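You operate a simulated robot arm through the tools that you are given. There is no shell and no other tool. Be economical: measure what you need, move in short steps, check, and stop when the job is done.

The job below is to be done with a simulated two-armed robot. You get a single attempt, and the scene is never put back.

Task
Carry the big pan to the big trivet, a hand on each handle.
Fine: shut the cock first, lay the lid on the big stone mat, shut the damper.

The check looks at the end state, three seconds after you hand in, the way a careful person would. Anything else that was tipped, shoved, dropped, spilled or broken makes it a failure. Lids that push on must go on centred and level and be pressed home; caps that screw on are set level and turned clockwise until they are tight.

Robot
Two 7-joint arms with two-finger parallel grippers on one trunk, on a base that drives. Base frame: it is fixed to the floor where the robot stands at the start and does not move with it; the origin is under the middle of the robot, x ahead of it, y to its left, z up. Readings come in cm, degrees, newtons and seconds.
The left shoulder is at the start at [6, 14.4, 92.6], the right one opposite. With the tool pointing down near the work surface each hand reaches from about 20 to 52 cm from the robot's upright axis, wherever it stands, measured 20 degrees to its own side. Places, roughly: big gas ring [80, 20, 70]; big ring cock [60, 0, 70]; big stone mat [60, 80, 90]; big trivet [30, 80, 90]; black pan [125, 0, 75]; brass peg [-25, 150, 100]; damper lever [40, 30, 130]; glucose jar [-50, 175, 100]; hood lamp switch [110, -50, 120]; pale gold thermometer [-25, 125, 100]; scoop [25, 125, 100]; scrubbing brush [-25, 150, 100]; small dipper [25, 125, 100]; small gas ring [110, -20, 70]; small lid [125, 0, 75]; small paddle [25, 125, 100]. Payload 1.57 kg a hand.
Tool frame (each hand has its own): the origin (TCP) lies between the finger pads and is the grasp point; the fingertips stand 3 cm ahead of it; z points along the fingers, y is the line along which they close. Largest opening 11 cm; finger width 2.4, thickness 1.2; the body of the gripper, 4.8 by 11.2 cm, starts 7.8 cm behind the TCP.
Orientation is that of the tool frame in the base frame, as a unit quaternion [x, y, z, w]. With the fingers straight down and closing along the base's y, the tool's x points along the base's -x, its y along +y and its z along -z.

Tools
- The arms move only by the tool step_arm. It takes "left_motion", "right_motion" or both (then of equal length, played together; a hand with none holds still); each is a list of rows, each a list of 7 numbers: the turn, a rotation vector about the tool's x, y, z in rad, then the shift along the tool's x, y, z in cm, then the closure in counts, from 0 (fully open) to 255 (shut). In form: [[wx, wy, wz, tx, ty, tz, jaw], ...]. A call has 1 to 8 rows; each row shifts and turns the commanded pose from where the row before left it, along the tool's axes as they then stand. Rows are played at 5 a second. More than 5 cm and 8.6 degrees between two rows, or a gripper value outside its range, and nothing of the call is played. Where a pose cannot be reached the arm comes as near as it can. A force on the tool above 40 N (or 10 N above the force at the start of the call, whichever is more), or a blocked arm, ends the call early, and 0.2 s more pass. The fingers move at their own pace (about 4.5 cm/s each) and stop on an object; they squeeze with about 38 N. The grip force told is the motor's: it shows also when the fingers shut on nothing. Time passes only in rows, and 0.2 s behind the last, so rows that do not move let the fingers close. It gives the time, the measured TCP pose, the force on the tool (base axes), the opening and the grip force at its end, in the units of the frame above (readings bear some noise), with the torque about the TCP (base axes, N m) and any sound that the robot's microphone picked up.
- Cameras (640 x 400 px; columns grow to the right, rows downward): "scene" is now at [4.28, 3.51, 154.24]; the picture's right is [0.43, -0.90, 0.00], its down [-0.63, -0.30, -0.72] and it looks along [0.65, 0.31, -0.70] (base axes); focal length 253 px, centre (320, 200). "left" rides on the left gripper at [7, -1.6, -14.1] in its tool frame; the picture's right is [0.23, 0.97, 0.00], its down [-0.86, 0.20, -0.48] and it looks along [-0.47, 0.11, 0.88] (tool axes); focal length 222 px, centre (320, 200). "right" rides on the right gripper at [7, 1.6, -14.1] in its tool frame; the picture's right is [-0.23, 0.97, 0.00], its down [-0.86, -0.20, -0.48] and it looks along [-0.47, -0.11, 0.88] (tool axes); focal length 222 px, centre (320, 200). There is no depth. A picture from a camera that has moved, and an enlarged one, comes with that camera's place and axes in the base frame and with its lens.
- snapshot(camera): a new picture of that camera. The clock stands still meanwhile.
- slide_trunk(by): slides the trunk up (or, below 0, down) by that many cm; the arms and the scene camera ride with it, the base frame stays. It gives what a move gives, with no picture.
- base_move(legs): drives the robot by 1 to 6 legs, each [ahead, left, turn to the left] in cm, cm and degrees, along the robot's own axes; the way and the turn of a leg run together, so that a leg with both is an arc; at most 150 cm and 180 degrees a leg. The arms and the cameras ride along, it lands a little off, and it stops where it bumps. It gives what a move gives.
- pan_tilt(pan, tilt): turns the head with the scene camera to pan (to the left, within 86 degrees either way) and tilt (down, from -29 to 69), counted from straight ahead of the robot. It gives what a move gives.
- zoom(camera, box): a new picture of the part [left, top, right, bottom] of that camera's present view, enlarged. The clock stands still meanwhile.
- hand_in(): hands the job in; it is judged then, once.

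Work in short steps. Places have to be worked out from the pictures, the camera data and where the tool is seen: move nearer, look again, correct. Check each grasp and each placing, and mend what went wrong. You have 120 turns and 92 pictures in all, those below and enlarged ones among them. Open the grippers and draw the arms clear of the work before you hand the job in, unless the task says otherwise; then end with one line.

The tools are called after "Call:" as name(argument=value, ...) on one line, values as JSON. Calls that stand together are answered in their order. step_arm: Moves the arms, as the interface text tells. Its arguments: {"type":"object","properties":{"left_motion":{"type":"array"},"right_motion":{"type":"array"}},"required":[]} The other tools are called the same way: slide_trunk (by) slides the trunk up or down; base_move (legs) drives the base; pan_tilt (pan, tilt) turns the head that bears the scene camera; snapshot (camera) takes a picture; zoom (camera, box) takes an enlarged picture of a part of a camera's view; hand_in () hands the job in.

At the start:

```text
t: 0.0
left_eef_pos: [28.78, 39.68, 100.0]
left_tool_rot: [0.0, 1.0, 0.0, -0.001]
left_wrist_force: [0.3, 0.0, 0.1]
left_moment: [0.0, -0.03, -0.01]
left_opening: 11.0
left_finger_force: 0.1
right_eef_pos: [38.96, 1.94, 100.02]
right_tool_rot: [0.0, 1.0, 0.0, 0.0]
right_wrist_force: [0.3, 0.1, -0.1]
right_moment: [0.02, -0.01, -0.01]
right_opening: 10.99
right_finger_force: 0.1
trunk travel left (down, up): [-52.5, 6.5]
robot x, y, heading: [0.1, -0.27, -0.1]
head pan, tilt: [25.3, 44.2]
```

scene: 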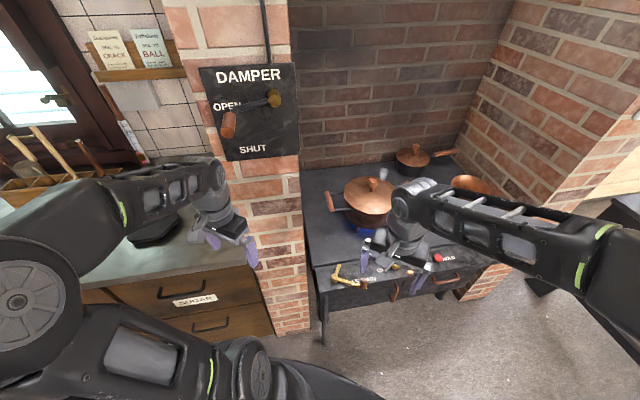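
right: 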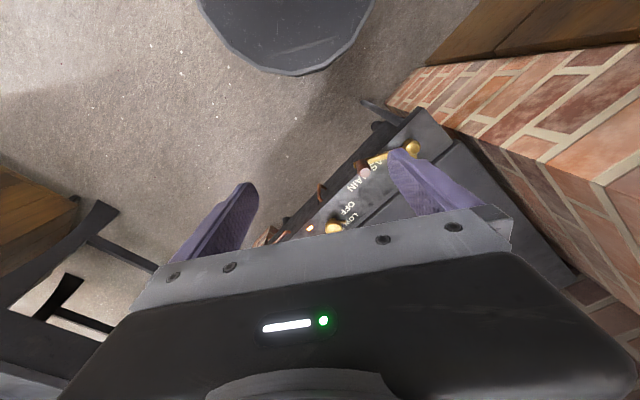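
left: 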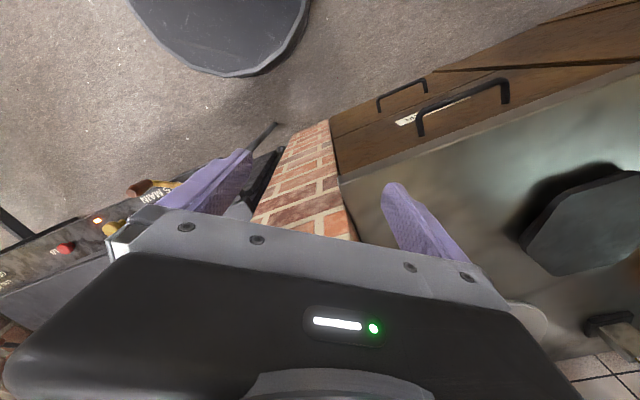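

The stove with the big copper pan, the control panel and the damper board are in view. I enlarge the panel, the pan and the damper first.

Call:
zoom(camera="scene", box=[310, 230, 490, 320])

Call:
zoom(camera="scene", box=[300, 130, 500, 255])

Call:
zoom(camera="scene", box=[190, 50, 310, 170])

```text
3.56 times, centred on (400, 275) of scene
camera zoom: at [4.28, 3.51, 154.24], right [0.43, -0.9, 0.0], down [-0.63, -0.3, -0.72], along [0.65, 0.31, -0.7], focal length 901 px, centre (36, -67)
```

zoom: 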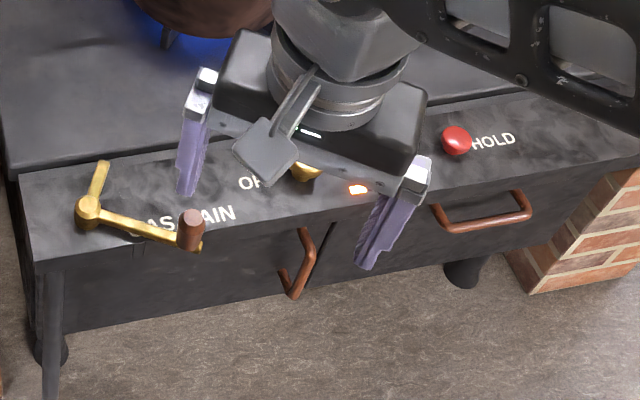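

```text
3.20 times, centred on (400, 192) of scene
camera zoom: at [4.28, 3.51, 154.24], right [0.43, -0.9, 0.0], down [-0.63, -0.3, -0.72], along [0.65, 0.31, -0.7], focal length 810 px, centre (64, 224)
```

zoom: 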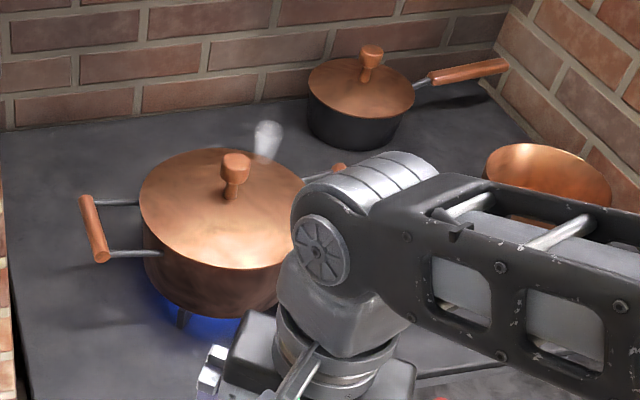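

```text
3.33 times, centred on (250, 110) of scene
camera zoom: at [4.28, 3.51, 154.24], right [0.43, -0.9, 0.0], down [-0.63, -0.3, -0.72], along [0.65, 0.31, -0.7], focal length 844 px, centre (553, 500)
```

zoom: 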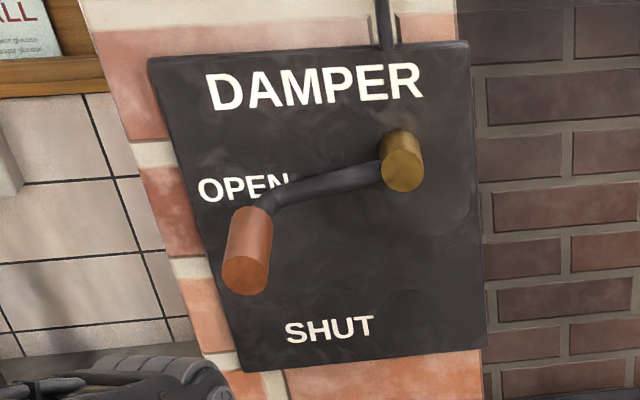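

The right arm hides the panel, so I draw it back to the right, and then look again.

Call:
step_arm(right_motion=[[0, 0, 0, 2, -4.5, 0, 0], [0, 0, 0, 2, -4.5, 0, 0], [0, 0, 0, 2, -4.5, 0, 0], [0, 0, 0, 2, -4.5, 0, 0], [0, 0, 0, 2, -4.5, 0, 0], [0, 0, 0, 2, -4.5, 0, 0], [0, 0, 0, 0, 0, 0, 0]])

Call:
pan_tilt(pan=10, tilt=40)

Call:
snapshot(camera="scene")

```text
t: 1.6
left_eef_pos: [28.76, 39.7, 99.86]
left_tool_rot: [0.001, 1.0, 0.0, 0.0]
left_wrist_force: [0.0, 0.1, -0.4]
left_moment: [0.01, 0.0, 0.02]
left_opening: 10.98
left_finger_force: 0.0
right_eef_pos: [26.96, -24.98, 100.01]
right_tool_rot: [0.0, 1.0, 0.0, 0.0]
right_wrist_force: [-0.7, -0.3, -0.5]
right_moment: [-0.01, -0.03, 0.01]
right_opening: 10.99
right_finger_force: 0.0
trunk travel left (down, up): [-52.5, 6.5]
robot x, y, heading: [0.05, 0.26, 0.0]
head pan, tilt: [25.3, 44.2]
```

```text
t: 2.4
left_eef_pos: [28.78, 39.68, 99.96]
left_tool_rot: [0.001, 1.0, 0.0, 0.0]
left_wrist_force: [-0.1, -0.1, 0.2]
left_moment: [-0.03, 0.02, 0.01]
left_opening: 11.0
left_finger_force: 0.0
right_eef_pos: [27.02, -25.0, 100.17]
right_tool_rot: [0.001, 1.0, 0.0, 0.0]
right_wrist_force: [0.4, -0.2, -0.2]
right_moment: [-0.01, 0.0, 0.03]
right_opening: 11.01
right_finger_force: 0.1
trunk travel left (down, up): [-52.5, 6.5]
robot x, y, heading: [0.03, 0.08, -0.1]
head pan, tilt: [10.0, 40.0]
```

```text
85 pictures are left
camera scene: at [5.25, 1.48, 154.86], right [0.17, -0.98, 0.0], down [-0.63, -0.11, -0.77], along [0.75, 0.13, -0.64], focal length 253 px, centre (320, 200)
```

scene: 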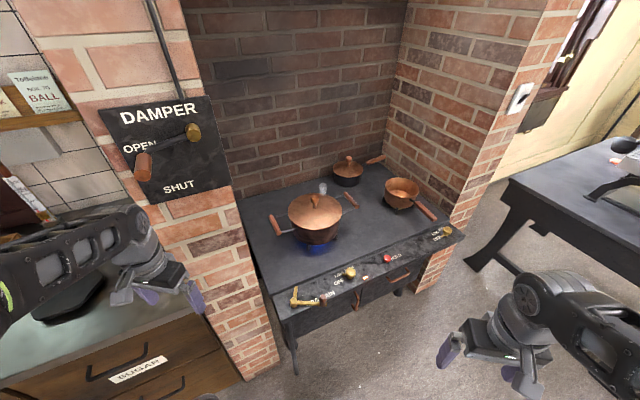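

Call:
zoom(camera="scene", box=[270, 220, 470, 345])

Call:
zoom(camera="scene", box=[240, 150, 400, 250])

```text
3.20 times, centred on (370, 282) of scene
camera zoom: at [5.25, 1.48, 154.86], right [0.17, -0.98, 0.0], down [-0.63, -0.11, -0.77], along [0.75, 0.13, -0.64], focal length 810 px, centre (160, -64)
```

zoom: 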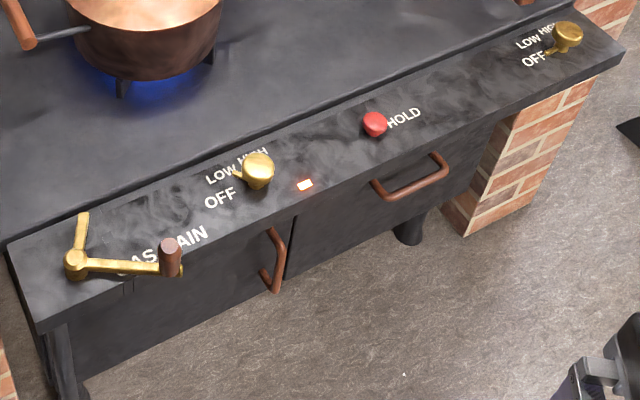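

```text
4.00 times, centred on (320, 200) of scene
camera zoom: at [5.25, 1.48, 154.86], right [0.17, -0.98, 0.0], down [-0.63, -0.11, -0.77], along [0.75, 0.13, -0.64], focal length 1013 px, centre (320, 200)
```

zoom: 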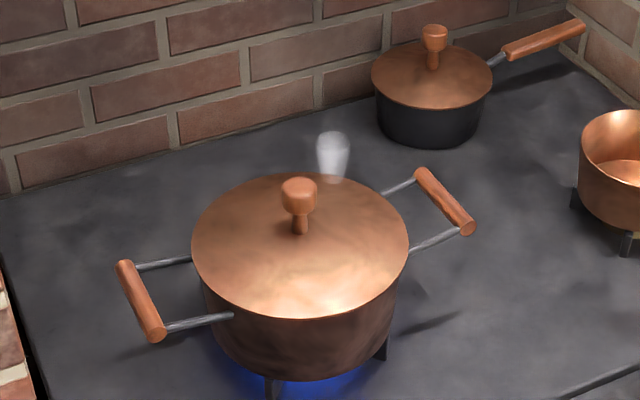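

The cock lies near (61, 0), and the stove front is turned about 37° left of me. Next I look left for the mat and the trivet.

Call:
pan_tilt(pan=65, tilt=40)

Call:
snapshot(camera="scene")

```text
t: 3.6
left_eef_pos: [28.73, 39.54, 100.03]
left_tool_rot: [0.001, 1.0, 0.0, 0.0]
left_wrist_force: [-0.1, 0.2, -0.4]
left_moment: [0.01, 0.0, -0.03]
left_opening: 10.99
left_finger_force: 0.0
right_eef_pos: [27.14, -24.98, 100.03]
right_tool_rot: [0.0, 1.0, 0.0, 0.0]
right_wrist_force: [-0.3, 0.1, 0.1]
right_moment: [0.0, 0.0, 0.03]
right_opening: 10.98
right_finger_force: 0.1
trunk travel left (down, up): [-52.5, 6.5]
robot x, y, heading: [0.02, -0.21, 0.1]
head pan, tilt: [65.0, 40.0]
```

```text
82 pictures are left
camera scene: at [0.47, 7.69, 154.86], right [0.91, -0.42, 0.0], down [-0.27, -0.58, -0.77], along [0.32, 0.69, -0.64], focal length 253 px, centre (320, 200)
```

scene: 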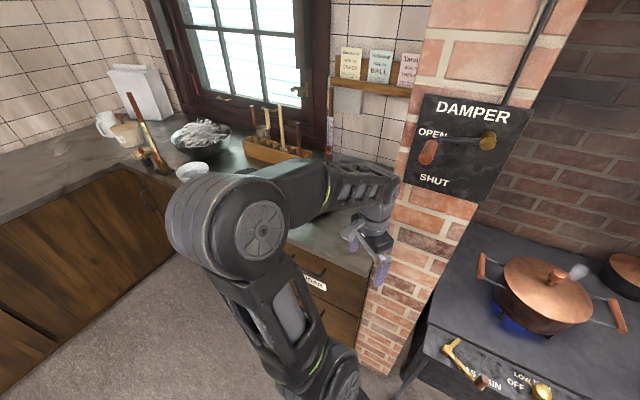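

The left arm hides the counter. I pull the left hand in, then turn to face the stove squarely and shift right so as to stand in front of the pan.

Call:
step_arm(left_motion=[[0, 0, 0, 1, -4, 0, 0], [0, 0, 0, 1, -4, 0, 0], [0, 0, 0, 1, -4, 0, 0], [0, 0, 0, 1, -3, 0, 0], [0, 0, 0, 0, 0, 0, 0]])

Call:
base_move(legs=[[0, 0, 37], [0, -36, 0]])

Call:
pan_tilt(pan=0, tilt=45)

Call:
snapshot(camera="scene")

```text
t: 4.8
left_eef_pos: [24.78, 24.79, 100.28]
left_tool_rot: [-0.001, 1.0, 0.0, 0.0]
left_wrist_force: [-0.7, 0.1, 0.3]
left_moment: [0.03, -0.02, 0.0]
left_opening: 10.98
left_finger_force: 0.1
right_eef_pos: [27.03, -24.9, 100.02]
right_tool_rot: [0.0, 1.0, 0.001, 0.0]
right_wrist_force: [0.4, 0.1, -0.7]
right_moment: [-0.02, 0.03, -0.02]
right_opening: 11.0
right_finger_force: 0.0
trunk travel left (down, up): [-52.5, 6.5]
robot x, y, heading: [0.25, -0.16, -0.2]
head pan, tilt: [65.0, 40.0]
```

```text
t: 8.9
left_eef_pos: [26.77, 5.54, 100.28]
left_tool_rot: [-0.317, 0.948, 0.0, 0.0]
left_wrist_force: [0.4, -0.8, 0.3]
left_moment: [0.02, 0.03, 0.0]
left_opening: 11.0
left_finger_force: 0.1
right_eef_pos: [58.54, -32.79, 99.99]
right_tool_rot: [-0.317, 0.948, 0.0, 0.0]
right_wrist_force: [0.0, -0.3, -0.1]
right_moment: [0.06, 0.02, -0.01]
right_opening: 10.99
right_finger_force: 0.1
trunk travel left (down, up): [-52.5, 6.5]
robot x, y, heading: [21.54, -29.28, 36.9]
head pan, tilt: [65.0, 40.0]
```

```text
t: 10.3
left_eef_pos: [26.78, 5.7, 100.13]
left_tool_rot: [-0.317, 0.948, 0.0, 0.0]
left_wrist_force: [0.5, -0.1, 0.6]
left_moment: [-0.01, 0.02, 0.01]
left_opening: 11.01
left_finger_force: 0.1
right_eef_pos: [58.59, -32.73, 100.2]
right_tool_rot: [-0.317, 0.948, 0.0, 0.001]
right_wrist_force: [-0.3, 0.1, 0.0]
right_moment: [-0.03, -0.01, 0.02]
right_opening: 11.0
right_finger_force: 0.0
trunk travel left (down, up): [-52.5, 6.5]
robot x, y, heading: [21.95, -29.01, 37.0]
head pan, tilt: [0.0, 45.0]
```

```text
81 pictures are left
camera scene: at [25.96, -26.0, 154.14], right [0.6, -0.8, 0.0], down [-0.56, -0.43, -0.71], along [0.56, 0.43, -0.71], focal length 253 px, centre (320, 200)
```

scene: 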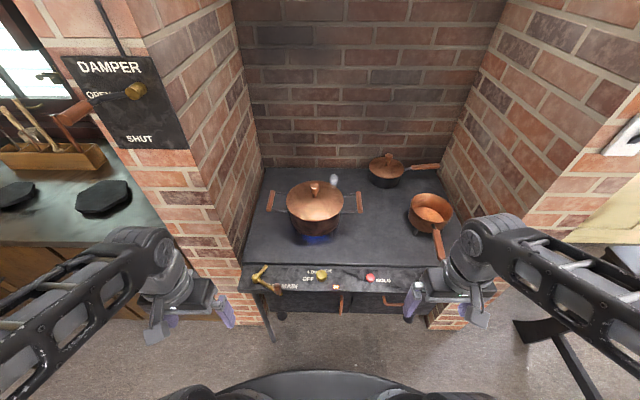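

I am square to the stove. By triangulation the pan handles are near z 85.5, 73 cm ahead of the start axis, and the cock is near z 74.5, 48 cm ahead. I enlarge the cock and the counter.

Call:
zoom(camera="scene", box=[240, 250, 400, 310])

Call:
zoom(camera="scene", box=[0, 80, 200, 240])

```text
4.00 times, centred on (320, 280) of scene
camera zoom: at [25.96, -26.0, 154.14], right [0.6, -0.8, 0.0], down [-0.56, -0.43, -0.71], along [0.56, 0.43, -0.71], focal length 1013 px, centre (320, -120)
```

zoom: 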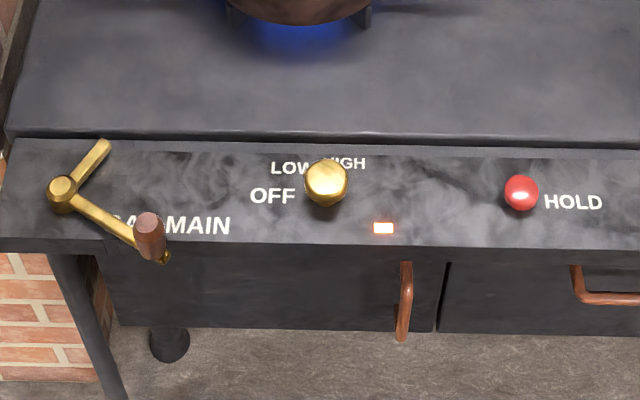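

```text
2.50 times, centred on (100, 160) of scene
camera zoom: at [25.96, -26.0, 154.14], right [0.6, -0.8, 0.0], down [-0.56, -0.43, -0.71], along [0.56, 0.43, -0.71], focal length 633 px, centre (870, 300)
```

zoom: 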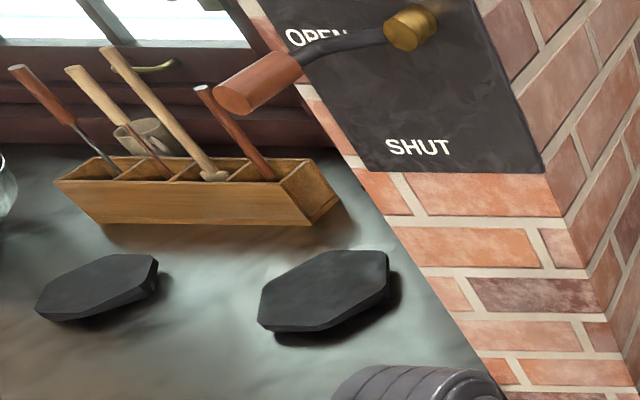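

The cock sits dead ahead, with OFF to its left and LOW further clockwise, so it shuts by turning counter-clockwise. I drive 6 cm ahead and bring the right hand over the cock, still high, to look.

Call:
base_move(legs=[[6, 0, 0]])

Call:
step_arm(right_motion=[[0, 0, 0, -2, 4, 0, 0], [0, 0, 0, -2, 4, 0, 0], [0, 0, 0, -2, 4, 0, 0], [0, 0, 0, -2, 4, 1, 0], [0, 0, 0, -2, 4, 2, 0], [0, 0, 0, -2, 4, 2, 0], [0, 0, 0, 0, 0, 0, 0]])

Call:
snapshot(camera="right")

```text
t: 11.2
left_eef_pos: [31.73, 9.35, 100.24]
left_tool_rot: [-0.317, 0.948, -0.001, -0.002]
left_wrist_force: [1.0, -0.5, 0.2]
left_moment: [-0.04, 0.02, -0.03]
left_opening: 11.01
left_finger_force: 0.1
right_eef_pos: [63.51, -29.1, 99.95]
right_tool_rot: [-0.317, 0.948, 0.0, -0.001]
right_wrist_force: [1.0, 0.2, 0.5]
right_moment: [-0.02, 0.04, -0.02]
right_opening: 11.01
right_finger_force: 0.0
trunk travel left (down, up): [-52.5, 6.5]
robot x, y, heading: [26.82, -25.4, 36.7]
head pan, tilt: [0.0, 45.0]
```

```text
t: 12.8
left_eef_pos: [31.59, 9.19, 100.34]
left_tool_rot: [-0.317, 0.948, 0.0, 0.0]
left_wrist_force: [-0.4, -0.1, 0.0]
left_moment: [0.01, -0.01, 0.04]
left_opening: 10.98
left_finger_force: 0.0
right_eef_pos: [58.59, -2.75, 95.33]
right_tool_rot: [-0.318, 0.948, 0.0, -0.001]
right_wrist_force: [-0.6, -0.7, -0.2]
right_moment: [0.04, -0.03, -0.02]
right_opening: 11.0
right_finger_force: 0.0
trunk travel left (down, up): [-52.5, 6.5]
robot x, y, heading: [27.0, -25.45, 37.1]
head pan, tilt: [0.0, 45.0]
```

```text
78 pictures are left
camera right: at [52.1, -5.64, 109.42], right [-0.4, 0.91, 0.0], down [0.8, 0.35, 0.48], along [0.44, 0.19, -0.88], focal length 222 px, centre (320, 200)
```

right: 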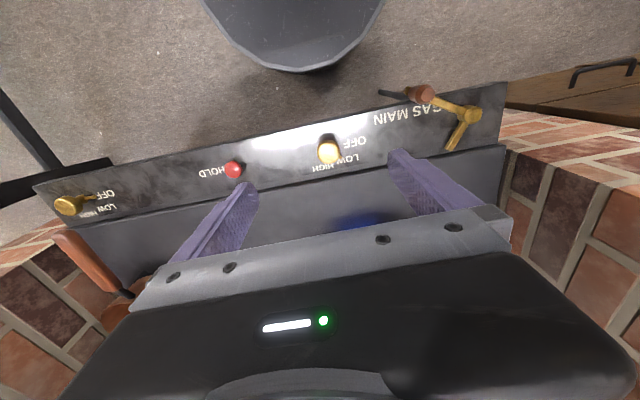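

The cock is about 2.9 cm further ahead and 0.5 cm left of the TCP. I enlarge it to read the pointer.

Call:
zoom(camera="right", box=[280, 110, 400, 190])

```text
5.00 times, centred on (340, 150) of right
camera zoom: at [52.1, -5.64, 109.42], right [-0.4, 0.91, 0.0], down [0.8, 0.35, 0.48], along [0.44, 0.19, -0.88], focal length 1111 px, centre (220, 450)
```

zoom: 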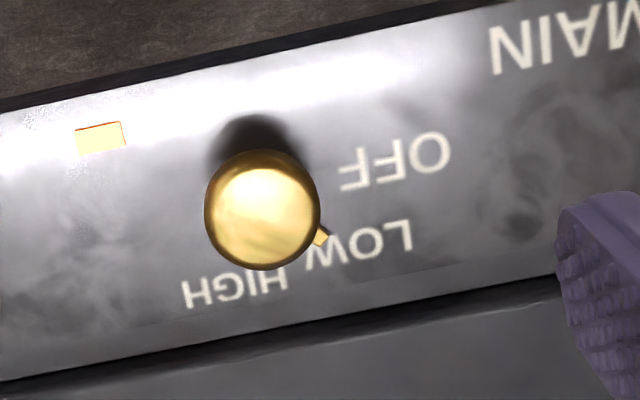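

The pointer stands at LOW. I centre over the knob and go down around it to TCP height 76.5 with the fingers half closed.

Call:
step_arm(right_motion=[[0, 0, 0, -2.9, 0.5, 3, 80], [0, 0, 0, 0, 0, 4, 80], [0, 0, 0, 0, 0, 4, 80], [0, 0, 0, 0, 0, 3.8, 80], [0, 0, 0, 0, 0, 2, 80], [0, 0, 0, 0, 0, 2, 80], [0, 0, 0, 0, 0, 0, 80]])

Call:
snapshot(camera="right")

Call:
zoom(camera="scene", box=[240, 230, 400, 330])

```text
t: 14.4
left_eef_pos: [31.52, 9.24, 100.18]
left_tool_rot: [-0.317, 0.948, 0.001, 0.0]
left_wrist_force: [-0.1, -0.2, -0.1]
left_moment: [0.01, 0.0, 0.03]
left_opening: 11.01
left_finger_force: 0.2
right_eef_pos: [60.6, -0.79, 76.2]
right_tool_rot: [-0.317, 0.948, 0.0, 0.0]
right_wrist_force: [0.1, -0.2, -0.3]
right_moment: [-0.02, -0.01, 0.0]
right_opening: 7.55
right_finger_force: 0.0
trunk travel left (down, up): [-52.5, 6.5]
robot x, y, heading: [26.99, -25.57, 36.9]
head pan, tilt: [0.0, 45.0]
```

```text
76 pictures are left
camera right: at [54.08, -3.56, 90.49], right [-0.4, 0.91, 0.0], down [0.8, 0.36, 0.48], along [0.44, 0.19, -0.88], focal length 222 px, centre (320, 200)
```

right: 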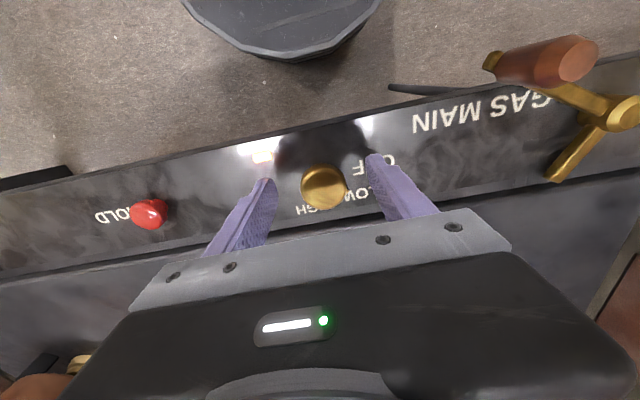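

```text
4.00 times, centred on (320, 280) of scene
camera zoom: at [30.77, -22.38, 154.14], right [0.6, -0.8, 0.0], down [-0.56, -0.43, -0.71], along [0.56, 0.43, -0.71], focal length 1013 px, centre (320, -120)
```

zoom: 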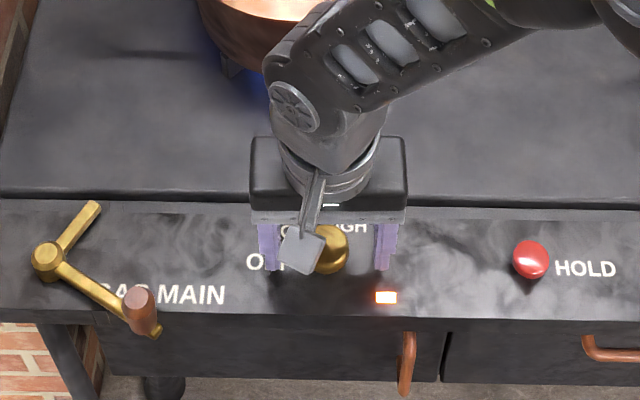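

The knob sits between the fingers. I close on it and check.

Call:
step_arm(right_motion=[[0, 0, 0, 0, 0, 0.5, 255], [0, 0, 0, 0, 0, 0, 255], [0, 0, 0, 0, 0, 0, 255], [0, 0, 0, 0, 0, 0, 255]])

```text
t: 15.4
left_eef_pos: [31.69, 9.34, 100.11]
left_tool_rot: [-0.318, 0.948, 0.0, 0.001]
left_wrist_force: [-0.4, -0.2, -0.4]
left_moment: [0.0, -0.02, 0.0]
left_opening: 11.0
left_finger_force: 0.2
right_eef_pos: [60.71, -0.69, 75.73]
right_tool_rot: [-0.318, 0.948, 0.0, 0.0]
right_wrist_force: [-2.3, 3.4, -2.4]
right_moment: [0.36, -0.19, 0.06]
right_opening: 3.77
right_finger_force: 29.5
trunk travel left (down, up): [-52.5, 6.5]
robot x, y, heading: [26.88, -25.2, 37.0]
head pan, tilt: [0.0, 45.0]
```

The knob is gripped at 3.8 cm. I turn it counter-clockwise, tool z negative, about 30°.

Call:
step_arm(right_motion=[[0, 0, -0.1, 0, 0, 0, 255], [0, 0, -0.1, 0, 0, 0, 255], [0, 0, -0.1, 0, 0, 0, 255], [0, 0, -0.1, 0, 0, 0, 255], [0, 0, -0.1, 0, 0, 0, 255], [0, 0, 0, 0, 0, 0, 255]])

Call:
snapshot(camera="right")

```text
t: 16.8
left_eef_pos: [31.78, 9.24, 100.28]
left_tool_rot: [-0.317, 0.948, 0.001, 0.001]
left_wrist_force: [0.0, 0.5, 0.3]
left_moment: [-0.01, 0.02, -0.02]
left_opening: 10.99
left_finger_force: 0.1
right_eef_pos: [60.8, -0.96, 75.8]
right_tool_rot: [-0.541, 0.841, -0.002, -0.001]
right_wrist_force: [19.9, -14.0, 10.3]
right_moment: [-0.42, -0.87, -0.18]
right_opening: 3.73
right_finger_force: 43.7
trunk travel left (down, up): [-52.5, 6.5]
robot x, y, heading: [26.8, -25.6, 36.8]
head pan, tilt: [0.0, 45.0]
```

```text
74 pictures are left
camera right: at [56.48, -6.44, 89.97], right [-0.79, 0.61, 0.0], down [0.53, 0.7, 0.48], along [0.29, 0.38, -0.88], focal length 222 px, centre (320, 200)
```

right: 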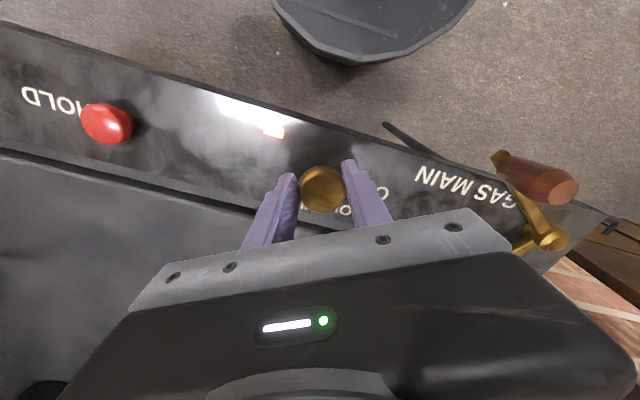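

The side force is sizeable, because I am a bit off the knob's axis. I open and check where the pointer stands and whether the flame has gone.

Call:
step_arm(right_motion=[[0, 0, 0, 0, 0, 0, 90], [0, 0, 0, 0, 0, 0, 90], [0, 0, 0, 0, 0, -5, 90], [0, 0, 0, 4, 0, -4, 90], [0, 0, 0, 0, 0, 0, 90]])

Call:
zoom(camera="right", box=[240, 90, 400, 190])

Call:
zoom(camera="scene", box=[240, 190, 400, 290])

```text
refused: row 4 steps farther than a row can; nothing moved
```

```text
4.00 times, centred on (320, 140) of right
camera zoom: at [56.48, -6.44, 89.97], right [-0.79, 0.61, 0.0], down [0.53, 0.7, 0.48], along [0.29, 0.38, -0.88], focal length 888 px, centre (320, 440)
```

zoom: 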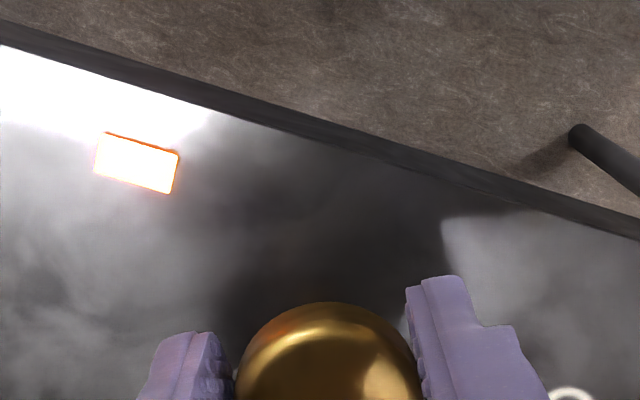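

```text
4.00 times, centred on (320, 240) of scene
camera zoom: at [30.96, -22.57, 154.14], right [0.6, -0.8, 0.0], down [-0.57, -0.42, -0.71], along [0.56, 0.43, -0.71], focal length 1013 px, centre (320, 40)
```

zoom: 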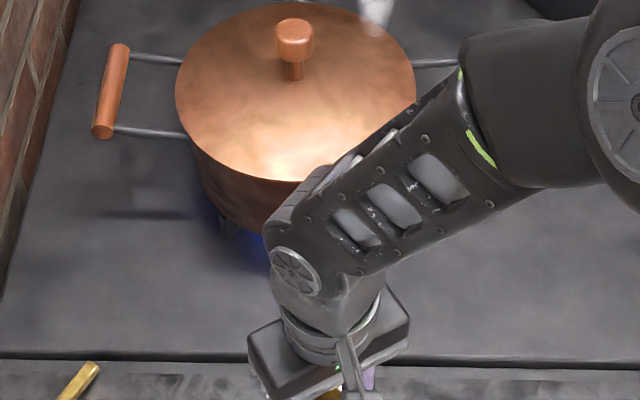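

One row was too long. I lift off in smaller steps and look again.

Call:
step_arm(right_motion=[[0, 0, 0, 0, 0, 0, 90], [0, 0, 0, 0, 0, 0, 90], [0, 0, 0, 0, 0, -4, 90], [0, 0, 0, 0, 0, -4, 90], [0, 0, 0, 0, 0, -4, 90], [0, 0, 0, 0, 0, 0, 90]])

Call:
zoom(camera="right", box=[240, 110, 400, 210])

```text
t: 18.2
left_eef_pos: [31.68, 9.27, 100.14]
left_tool_rot: [-0.318, 0.948, -0.001, 0.0]
left_wrist_force: [-0.5, -0.5, -0.1]
left_moment: [0.0, 0.01, -0.02]
left_opening: 10.99
left_finger_force: 0.2
right_eef_pos: [60.74, -0.52, 87.92]
right_tool_rot: [-0.542, 0.84, 0.001, -0.001]
right_wrist_force: [0.3, -0.2, -0.4]
right_moment: [0.02, -0.01, 0.03]
right_opening: 7.11
right_finger_force: 0.0
trunk travel left (down, up): [-52.5, 6.5]
robot x, y, heading: [26.76, -25.15, 36.8]
head pan, tilt: [0.0, 45.0]
```

```text
4.00 times, centred on (320, 160) of right
camera zoom: at [56.43, -6.11, 102.14], right [-0.79, 0.61, 0.0], down [0.53, 0.7, 0.48], along [0.29, 0.38, -0.88], focal length 888 px, centre (320, 360)
```

zoom: 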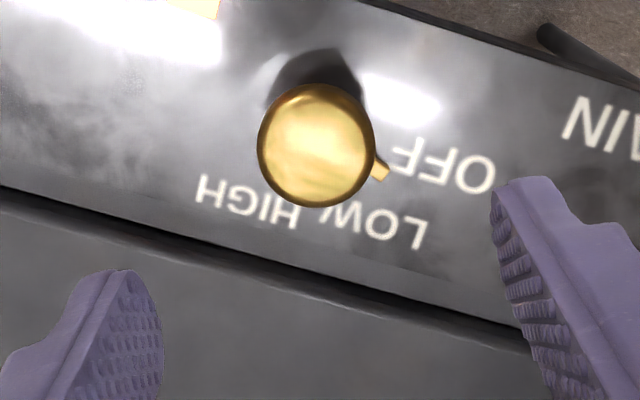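

The pointer has moved round to near OFF, but the flame is probably still on. I go down again, regrip on centre and turn further until it stops.

Call:
step_arm(right_motion=[[0, 0, 0, 0, 0, 4, 90], [0, 0, 0, 0, 0, 4, 90], [0, 0, 0, 0, 0, 4, 90], [0, 0, 0, 0, 0, 0, 255], [0, 0, 0, 0, 0, 0, 255], [0, 0, 0, 0, 0, 0, 255], [0, 0, 0, 0, 0, 0, 255]])

Call:
step_arm(right_motion=[[0, 0, -0.07, 0, 0, 0, 255], [0, 0, -0.07, 0, 0, 0, 255], [0, 0, -0.07, 0, 0, 0, 255], [0, 0, 0, 0, 0, 0, 255]])

Call:
step_arm(right_motion=[[0, 0, 0, 0, 0, 0, 90], [0, 0, 0, 0, 0, 0, 90], [0, 0, 0, 0, 0, -4, 90], [0, 0, 0, 0, 0, -4, 90], [0, 0, 0, 0, 0, -4, 90], [0, 0, 0, 0, 0, 0, 90]])

Call:
zoom(camera="right", box=[240, 110, 400, 210])

```text
t: 19.8
left_eef_pos: [31.8, 9.22, 100.24]
left_tool_rot: [-0.317, 0.948, 0.001, 0.0]
left_wrist_force: [-0.7, 0.0, -0.3]
left_moment: [-0.03, 0.0, -0.01]
left_opening: 11.0
left_finger_force: 0.1
right_eef_pos: [60.94, -0.68, 75.61]
right_tool_rot: [-0.541, 0.841, 0.0, 0.0]
right_wrist_force: [24.9, -9.3, 3.0]
right_moment: [-0.34, -0.94, -0.13]
right_opening: 3.74
right_finger_force: 31.5
trunk travel left (down, up): [-52.5, 6.5]
robot x, y, heading: [26.96, -25.12, 36.8]
head pan, tilt: [0.0, 45.0]
```

```text
t: 20.8
left_eef_pos: [31.75, 9.23, 100.27]
left_tool_rot: [-0.318, 0.948, 0.0, -0.001]
left_wrist_force: [-0.4, 0.7, 0.2]
left_moment: [0.01, 0.03, -0.01]
left_opening: 11.0
left_finger_force: 0.1
right_eef_pos: [60.99, -0.65, 75.67]
right_tool_rot: [-0.626, 0.78, 0.0, 0.001]
right_wrist_force: [34.0, -5.5, 1.6]
right_moment: [0.01, -0.95, -0.16]
right_opening: 3.72
right_finger_force: 43.3
trunk travel left (down, up): [-52.5, 6.5]
robot x, y, heading: [26.75, -25.36, 36.9]
head pan, tilt: [0.0, 45.0]
```

```text
t: 22.2
left_eef_pos: [31.58, 9.16, 100.34]
left_tool_rot: [-0.317, 0.948, 0.0, 0.001]
left_wrist_force: [-0.3, -0.3, 0.2]
left_moment: [-0.01, 0.03, 0.01]
left_opening: 11.02
left_finger_force: 0.0
right_eef_pos: [60.68, -0.62, 87.77]
right_tool_rot: [-0.627, 0.779, 0.0, 0.001]
right_wrist_force: [0.2, 0.2, 1.2]
right_moment: [-0.01, -0.01, 0.0]
right_opening: 7.12
right_finger_force: 0.1
trunk travel left (down, up): [-52.5, 6.5]
robot x, y, heading: [26.77, -25.13, 37.1]
head pan, tilt: [0.0, 45.0]
```

```text
4.00 times, centred on (320, 160) of right
camera zoom: at [57.65, -7.02, 101.99], right [-0.9, 0.43, 0.0], down [0.38, 0.79, 0.48], along [0.21, 0.43, -0.88], focal length 888 px, centre (320, 360)
```

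zoom: 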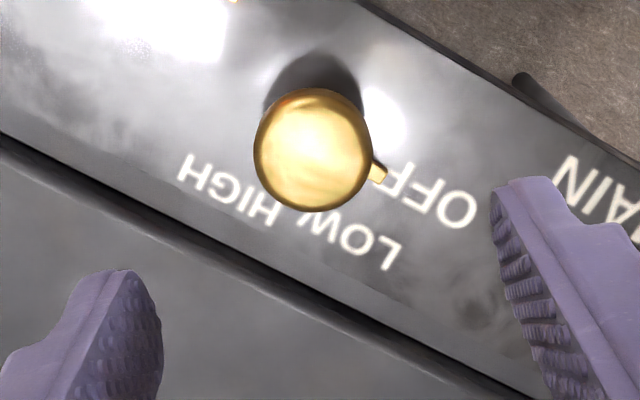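

The pointer now stands a little past OFF's line. I draw the right hand off to the side and check the flame.

Call:
step_arm(right_motion=[[0, 0, 0.1, 0, 0, -3, 0], [0, 0, 0.1, 0, -4, -1, 0], [0, 0, 0.1, 0, -4, 0, 0], [0, 0, 0.1, 0, -4, 0, 0], [0, 0, 0.1, 0, -4, 0, 0], [0, 0, 0.1, 2, -4, 0, 0], [0, 0, 0.1, 3, -3, 0, 0], [0, 0, 0.0, 3, -3, 0, 0]])

Call:
snapshot(camera="scene")

Call:
zoom(camera="scene", box=[240, 190, 400, 310])

```text
t: 24.0
left_eef_pos: [31.56, 9.19, 100.13]
left_tool_rot: [-0.317, 0.948, 0.0, 0.0]
left_wrist_force: [-0.1, -0.2, -0.2]
left_moment: [0.0, -0.01, 0.03]
left_opening: 11.02
left_finger_force: 0.1
right_eef_pos: [75.9, -20.65, 91.97]
right_tool_rot: [-0.323, 0.947, -0.001, 0.0]
right_wrist_force: [-0.3, -1.0, 0.0]
right_moment: [-0.01, 0.01, 0.03]
right_opening: 10.98
right_finger_force: 0.0
trunk travel left (down, up): [-52.5, 6.5]
robot x, y, heading: [27.06, -25.85, 37.0]
head pan, tilt: [0.0, 45.0]
```

```text
69 pictures are left
camera scene: at [30.75, -22.48, 154.14], right [0.6, -0.8, 0.0], down [-0.56, -0.43, -0.71], along [0.56, 0.43, -0.71], focal length 253 px, centre (320, 200)
```

scene: 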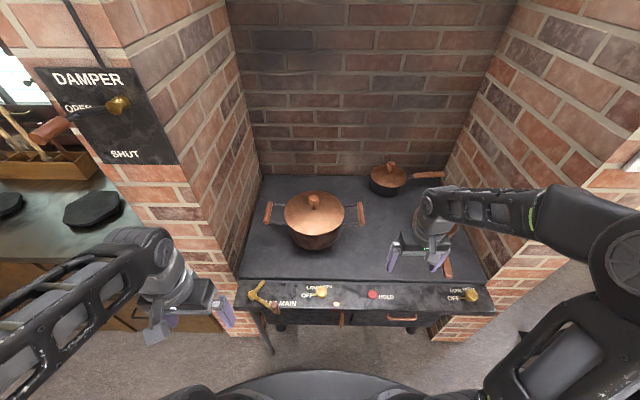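

```text
3.33 times, centred on (320, 250) of scene
camera zoom: at [30.75, -22.48, 154.14], right [0.6, -0.8, 0.0], down [-0.56, -0.43, -0.71], along [0.56, 0.43, -0.71], focal length 844 px, centre (320, 33)
```

zoom: 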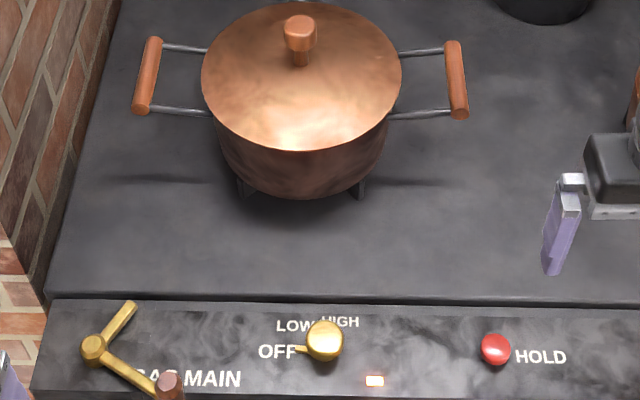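

The flame is out and the pointer is at OFF. Next comes the lid. I draw both hands back and up a little, then drive 12 cm closer; the low base fits under the stove body.

Call:
step_arm(left_motion=[[0, 0, 0, 0, -3, -2, 0], [0, 0, 0, 0, -3, -2, 0], [0, 0, 0, 0, -2, -2, 0], [0, 0, 0, 0, 0, 0, 0], [0, 0, 0, 0, 0, 0, 0]], right_motion=[[0, 0, 0, 3, 0, -3, 0], [0, 0, 0, 3, 0, -3, 0], [0, 0, 0, 3, 0, -3, 0], [0, 0, 0, 3, 0, -3, 0], [0, 0, 0, 0, 0, 0, 0]])

Call:
base_move(legs=[[10, 2, 0]])

Call:
snapshot(camera="scene")

```text
t: 25.2
left_eef_pos: [36.5, 2.91, 106.09]
left_tool_rot: [-0.317, 0.949, 0.0, 0.0]
left_wrist_force: [0.0, -0.8, -0.3]
left_moment: [-0.01, -0.01, 0.04]
left_opening: 10.99
left_finger_force: 0.1
right_eef_pos: [66.72, -27.52, 103.9]
right_tool_rot: [-0.322, 0.947, 0.0, 0.001]
right_wrist_force: [-0.5, 0.1, -0.7]
right_moment: [-0.04, -0.01, 0.01]
right_opening: 11.02
right_finger_force: 0.1
trunk travel left (down, up): [-52.5, 6.5]
robot x, y, heading: [26.85, -25.67, 37.0]
head pan, tilt: [0.0, 45.0]
```

```text
t: 26.4
left_eef_pos: [43.47, 10.65, 106.13]
left_tool_rot: [-0.317, 0.948, 0.0, -0.001]
left_wrist_force: [0.0, 0.5, 0.6]
left_moment: [0.01, 0.03, 0.02]
left_opening: 10.99
left_finger_force: 0.0
right_eef_pos: [73.55, -19.66, 103.78]
right_tool_rot: [-0.324, 0.946, 0.0, -0.001]
right_wrist_force: [0.4, 0.4, 0.2]
right_moment: [-0.02, 0.03, 0.0]
right_opening: 11.0
right_finger_force: 0.1
trunk travel left (down, up): [-52.5, 6.5]
robot x, y, heading: [33.63, -18.14, 37.1]
head pan, tilt: [0.0, 45.0]
```

```text
67 pictures are left
camera scene: at [37.83, -14.51, 154.13], right [0.6, -0.8, 0.0], down [-0.56, -0.43, -0.71], along [0.56, 0.43, -0.71], focal length 253 px, centre (320, 200)
```

scene: 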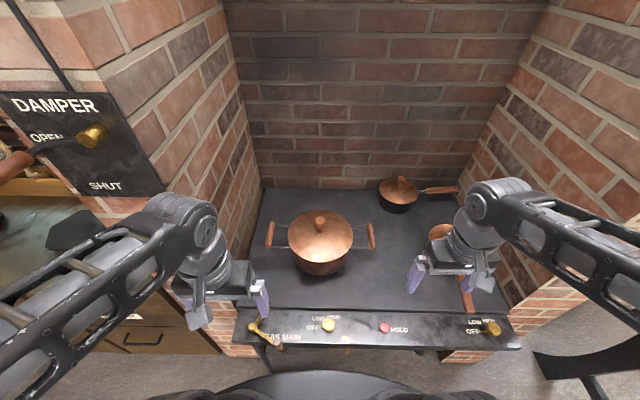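

I stand 57 cm from the lid knob, which is at about z 93, so the hand must tilt forward 30° to reach. I tilt the left hand while moving it to the pan's centre line.

Call:
step_arm(left_motion=[[0, -0.13, 0, 0, -4, 0, 0], [0, -0.13, 0, 0, -4, 0, 0], [0, -0.13, 0, 0, -4, 0, 0], [0, -0.134, 0, 0, -4, 0, 0], [0, 0, 0, -3.9, -0.8, 2.25, 0], [0, 0, 0, -3.9, 0, 2.25, 0], [0, 0, 0, -3.9, 0, 2.25, 0], [0, 0, 0, -3.9, 0, 2.25, 0]])

Call:
snapshot(camera="left")

```text
t: 28.2
left_eef_pos: [68.08, 7.94, 106.38]
left_tool_rot: [-0.305, 0.917, 0.082, 0.245]
left_wrist_force: [0.7, 0.4, 0.3]
left_moment: [0.01, 0.02, -0.01]
left_opening: 10.99
left_finger_force: 0.1
right_eef_pos: [73.5, -19.62, 103.77]
right_tool_rot: [-0.323, 0.946, 0.001, 0.0]
right_wrist_force: [-0.3, -0.5, -0.2]
right_moment: [-0.02, 0.01, 0.01]
right_opening: 10.99
right_finger_force: 0.0
trunk travel left (down, up): [-52.5, 6.5]
robot x, y, heading: [33.77, -17.6, 37.2]
head pan, tilt: [0.0, 45.0]
```

```text
66 pictures are left
camera left: at [58.6, -1.23, 115.16], right [-0.74, 0.66, -0.11], down [0.28, 0.46, 0.84], along [0.61, 0.59, -0.53], focal length 222 px, centre (320, 200)
```

left: 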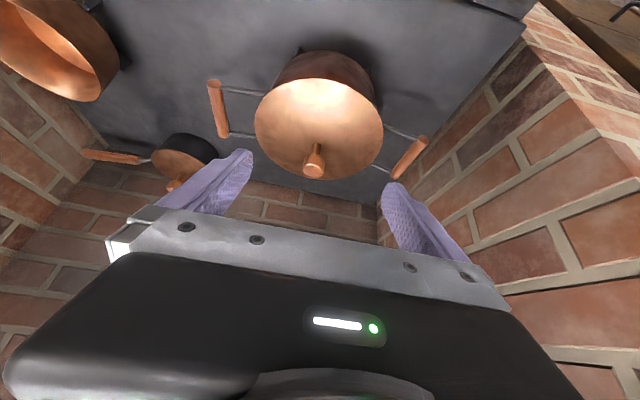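

From this view the lid knob is at about (79, 16.4, 92), as expected. I move over it and part of the way down.

Call:
step_arm(left_motion=[[0, 0, 0, -2.85, 0.1, 3.96, 60], [0, 0, 0, -2.85, 0.1, 3.96, 60], [0, 0, 0, -2.85, 0, 3.96, 60], [0, 0, 0, 1.75, 0, 3.03, 60], [0, 0, 0, 0, 0, 0, 60]])

Call:
snapshot(camera="left")

Call:
zoom(camera="scene", box=[220, 150, 420, 300])

```text
t: 29.4
left_eef_pos: [78.21, 16.17, 96.78]
left_tool_rot: [-0.308, 0.916, 0.082, 0.245]
left_wrist_force: [-0.7, -0.6, -0.1]
left_moment: [0.01, 0.0, -0.04]
left_opening: 8.42
left_finger_force: 0.1
right_eef_pos: [73.56, -19.63, 103.83]
right_tool_rot: [-0.323, 0.946, 0.0, 0.0]
right_wrist_force: [0.1, 0.0, 0.4]
right_moment: [0.02, -0.01, -0.03]
right_opening: 11.01
right_finger_force: 0.0
trunk travel left (down, up): [-52.5, 6.5]
robot x, y, heading: [33.56, -17.56, 36.9]
head pan, tilt: [0.0, 45.0]
```

```text
65 pictures are left
camera left: at [68.8, 7.04, 105.54], right [-0.74, 0.66, -0.11], down [0.28, 0.46, 0.84], along [0.61, 0.6, -0.53], focal length 222 px, centre (320, 200)
```

left: 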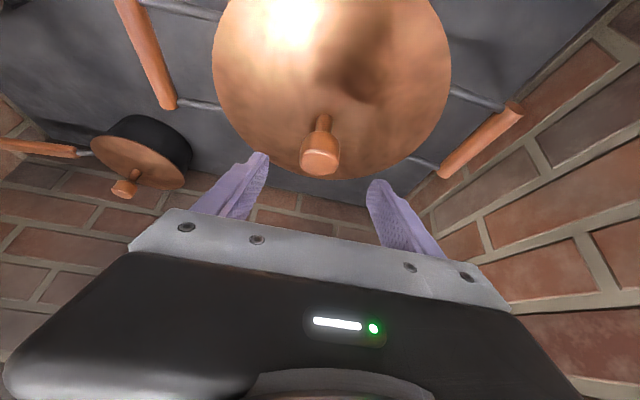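

```text
2.67 times, centred on (320, 225) of scene
camera zoom: at [37.72, -14.64, 154.13], right [0.6, -0.8, 0.0], down [-0.56, -0.43, -0.71], along [0.56, 0.43, -0.71], focal length 675 px, centre (320, 133)
```

zoom: 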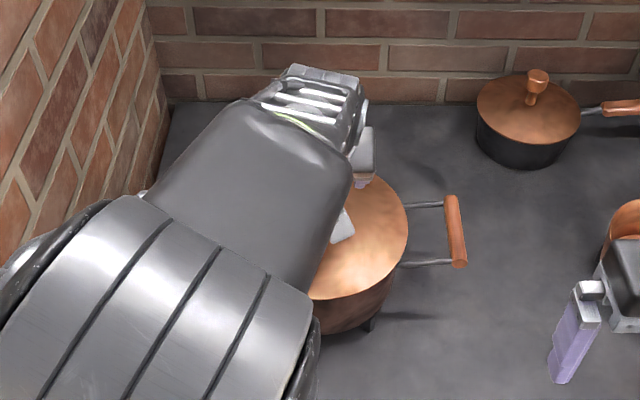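

The cap is centred between the fingers. I lower the last 3.8 cm and close.

Call:
step_arm(left_motion=[[0, 0, 0, 0.6, -0.15, 1.85, 60], [0, 0, 0, 0.6, 0, 1.85, 60], [0, 0, 0, 0, 0, 0, 255], [0, 0, 0, 0, 0, 0, 255], [0, 0, 0, 0, 0, 0, 255], [0, 0, 0, 0, 0, 0, 255], [0, 0, 0, 0, 0, 0, 255]])

Call:
snapshot(camera="left")

```text
t: 31.0
left_eef_pos: [79.04, 16.52, 92.87]
left_tool_rot: [-0.308, 0.916, 0.083, 0.244]
left_wrist_force: [0.9, -1.1, 0.5]
left_moment: [0.01, -0.06, -0.03]
left_opening: 3.32
left_finger_force: 32.2
right_eef_pos: [73.5, -19.53, 103.74]
right_tool_rot: [-0.323, 0.947, 0.0, 0.0]
right_wrist_force: [-0.5, 0.2, 0.5]
right_moment: [-0.01, -0.02, 0.05]
right_opening: 11.01
right_finger_force: 0.1
trunk travel left (down, up): [-52.5, 6.5]
robot x, y, heading: [33.42, -17.54, 37.0]
head pan, tilt: [0.0, 45.0]
```

```text
63 pictures are left
camera left: at [69.65, 7.37, 101.72], right [-0.74, 0.66, -0.11], down [0.28, 0.46, 0.84], along [0.61, 0.6, -0.53], focal length 222 px, centre (320, 200)
```

left: 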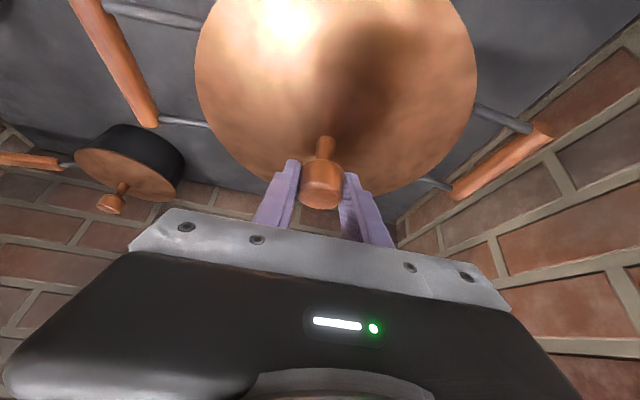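

The cap is gripped at 3.3 cm. I lift straight up in small steps.

Call:
step_arm(left_motion=[[0, 0, 0, -0.5, 0, -0.87, 255], [0, 0, 0, -0.75, 0, -1.3, 255], [0, 0, 0, -1, 0, -1.73, 255], [0, 0, 0, -1, 0, -1.73, 255], [0, 0, 0, -1, 0, -1.73, 255], [0, 0, 0, 0, 0, 0, 255]])

Call:
snapshot(camera="left")

Call:
zoom(camera="scene", box=[220, 150, 420, 300])

```text
t: 32.4
left_eef_pos: [78.99, 16.57, 101.53]
left_tool_rot: [-0.308, 0.916, 0.083, 0.244]
left_wrist_force: [1.0, 0.0, -0.4]
left_moment: [0.02, 0.0, 0.02]
left_opening: 0.02
left_finger_force: 21.5
right_eef_pos: [73.51, -19.64, 103.92]
right_tool_rot: [-0.323, 0.946, -0.001, 0.0]
right_wrist_force: [1.2, 0.6, -0.3]
right_moment: [-0.02, 0.0, 0.02]
right_opening: 11.01
right_finger_force: 0.1
trunk travel left (down, up): [-52.5, 6.5]
robot x, y, heading: [33.44, -17.93, 37.2]
head pan, tilt: [0.0, 45.0]
```

```text
62 pictures are left
camera left: at [69.71, 7.4, 110.28], right [-0.74, 0.66, -0.11], down [0.28, 0.46, 0.84], along [0.61, 0.6, -0.53], focal length 222 px, centre (320, 200)
```

left: 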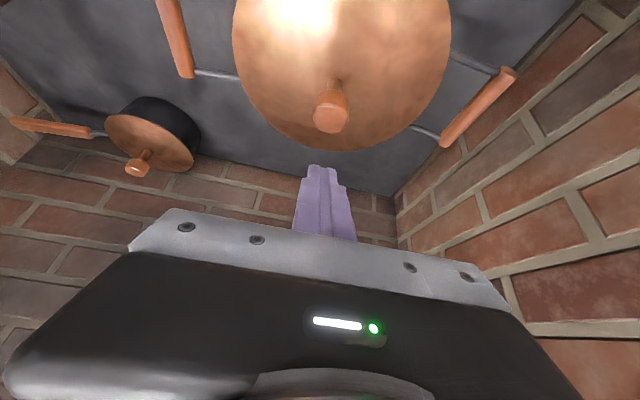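

```text
2.67 times, centred on (320, 225) of scene
camera zoom: at [37.72, -14.65, 154.13], right [0.6, -0.8, 0.0], down [-0.56, -0.43, -0.71], along [0.56, 0.43, -0.71], focal length 675 px, centre (320, 133)
```

zoom: 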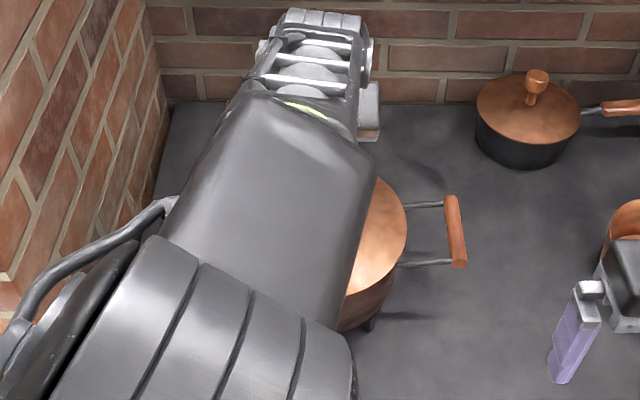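

The fingers slipped off the cap: I had caught only its upper rim, and the lid stayed in place. Re-measured, the cap centre is near z 90.7 and the lid surface near 86.5, so I go 1.9 cm lower and regrip.

Call:
step_arm(left_motion=[[0, 0, 0, 0, 0, 0, 60], [0, 0, 0, 0, 0, 0, 60], [0, 0, 0, 0, 0, 0, 60], [0, 0, 0, 0.93, 0, 1.84, 60], [0, 0, 0, 0.93, 0, 1.84, 60], [0, 0, 0, 0.93, 0, 1.84, 60], [0, 0, 0, 0.93, 0, 1.84, 60]])

Call:
snapshot(camera="left")

```text
t: 34.0
left_eef_pos: [79.45, 16.82, 93.06]
left_tool_rot: [-0.307, 0.916, 0.083, 0.245]
left_wrist_force: [-0.7, -0.3, 0.3]
left_moment: [0.0, -0.01, 0.0]
left_opening: 8.42
left_finger_force: 0.1
right_eef_pos: [73.5, -19.66, 103.74]
right_tool_rot: [-0.322, 0.947, 0.0, 0.0]
right_wrist_force: [-0.4, -0.3, -0.5]
right_moment: [0.02, 0.02, 0.02]
right_opening: 10.97
right_finger_force: 0.0
trunk travel left (down, up): [-52.5, 6.5]
robot x, y, heading: [33.86, -17.95, 36.9]
head pan, tilt: [0.0, 45.0]
```

```text
60 pictures are left
camera left: at [70.01, 7.62, 101.95], right [-0.74, 0.66, -0.11], down [0.28, 0.46, 0.84], along [0.61, 0.6, -0.53], focal length 222 px, centre (320, 200)
```

left: 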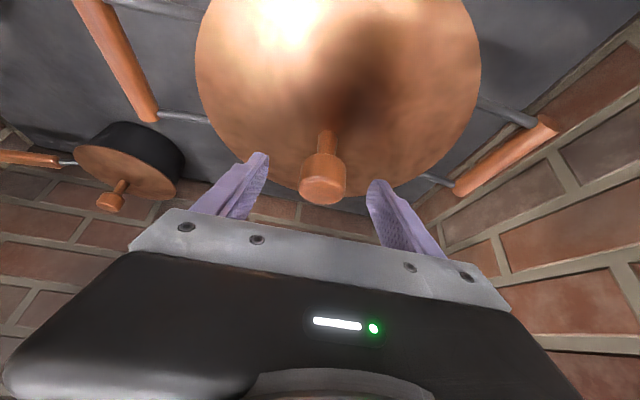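

The cap is still just at the tips. I lower 2.2 cm more, then close.

Call:
step_arm(left_motion=[[0, 0, 0, 0.55, 0.1, 0.95, 60], [0, 0, 0, 0.55, 0.1, 0.95, 60], [0, 0, 0, 0, 0, 0, 255], [0, 0, 0, 0, 0, 0, 255], [0, 0, 0, 0, 0, 0, 255], [0, 0, 0, 0, 0, 0, 255], [0, 0, 0, 0, 0, 0, 255]])

Call:
snapshot(camera="left")

```text
t: 35.6
left_eef_pos: [79.27, 16.88, 91.04]
left_tool_rot: [-0.307, 0.916, 0.082, 0.245]
left_wrist_force: [1.2, -0.9, 0.2]
left_moment: [-0.02, -0.03, 0.0]
left_opening: 3.35
left_finger_force: 31.9
right_eef_pos: [73.57, -19.64, 103.83]
right_tool_rot: [-0.323, 0.946, -0.001, -0.001]
right_wrist_force: [-0.4, 0.6, 0.2]
right_moment: [-0.01, -0.01, 0.03]
right_opening: 10.98
right_finger_force: 0.0
trunk travel left (down, up): [-52.5, 6.5]
robot x, y, heading: [33.75, -18.05, 37.1]
head pan, tilt: [0.0, 45.0]
```

```text
59 pictures are left
camera left: at [69.92, 7.74, 99.73], right [-0.74, 0.66, -0.11], down [0.28, 0.46, 0.84], along [0.61, 0.6, -0.53], focal length 222 px, centre (320, 200)
```

left: 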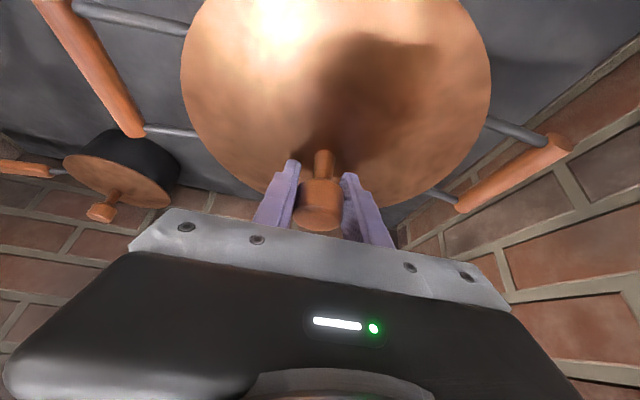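

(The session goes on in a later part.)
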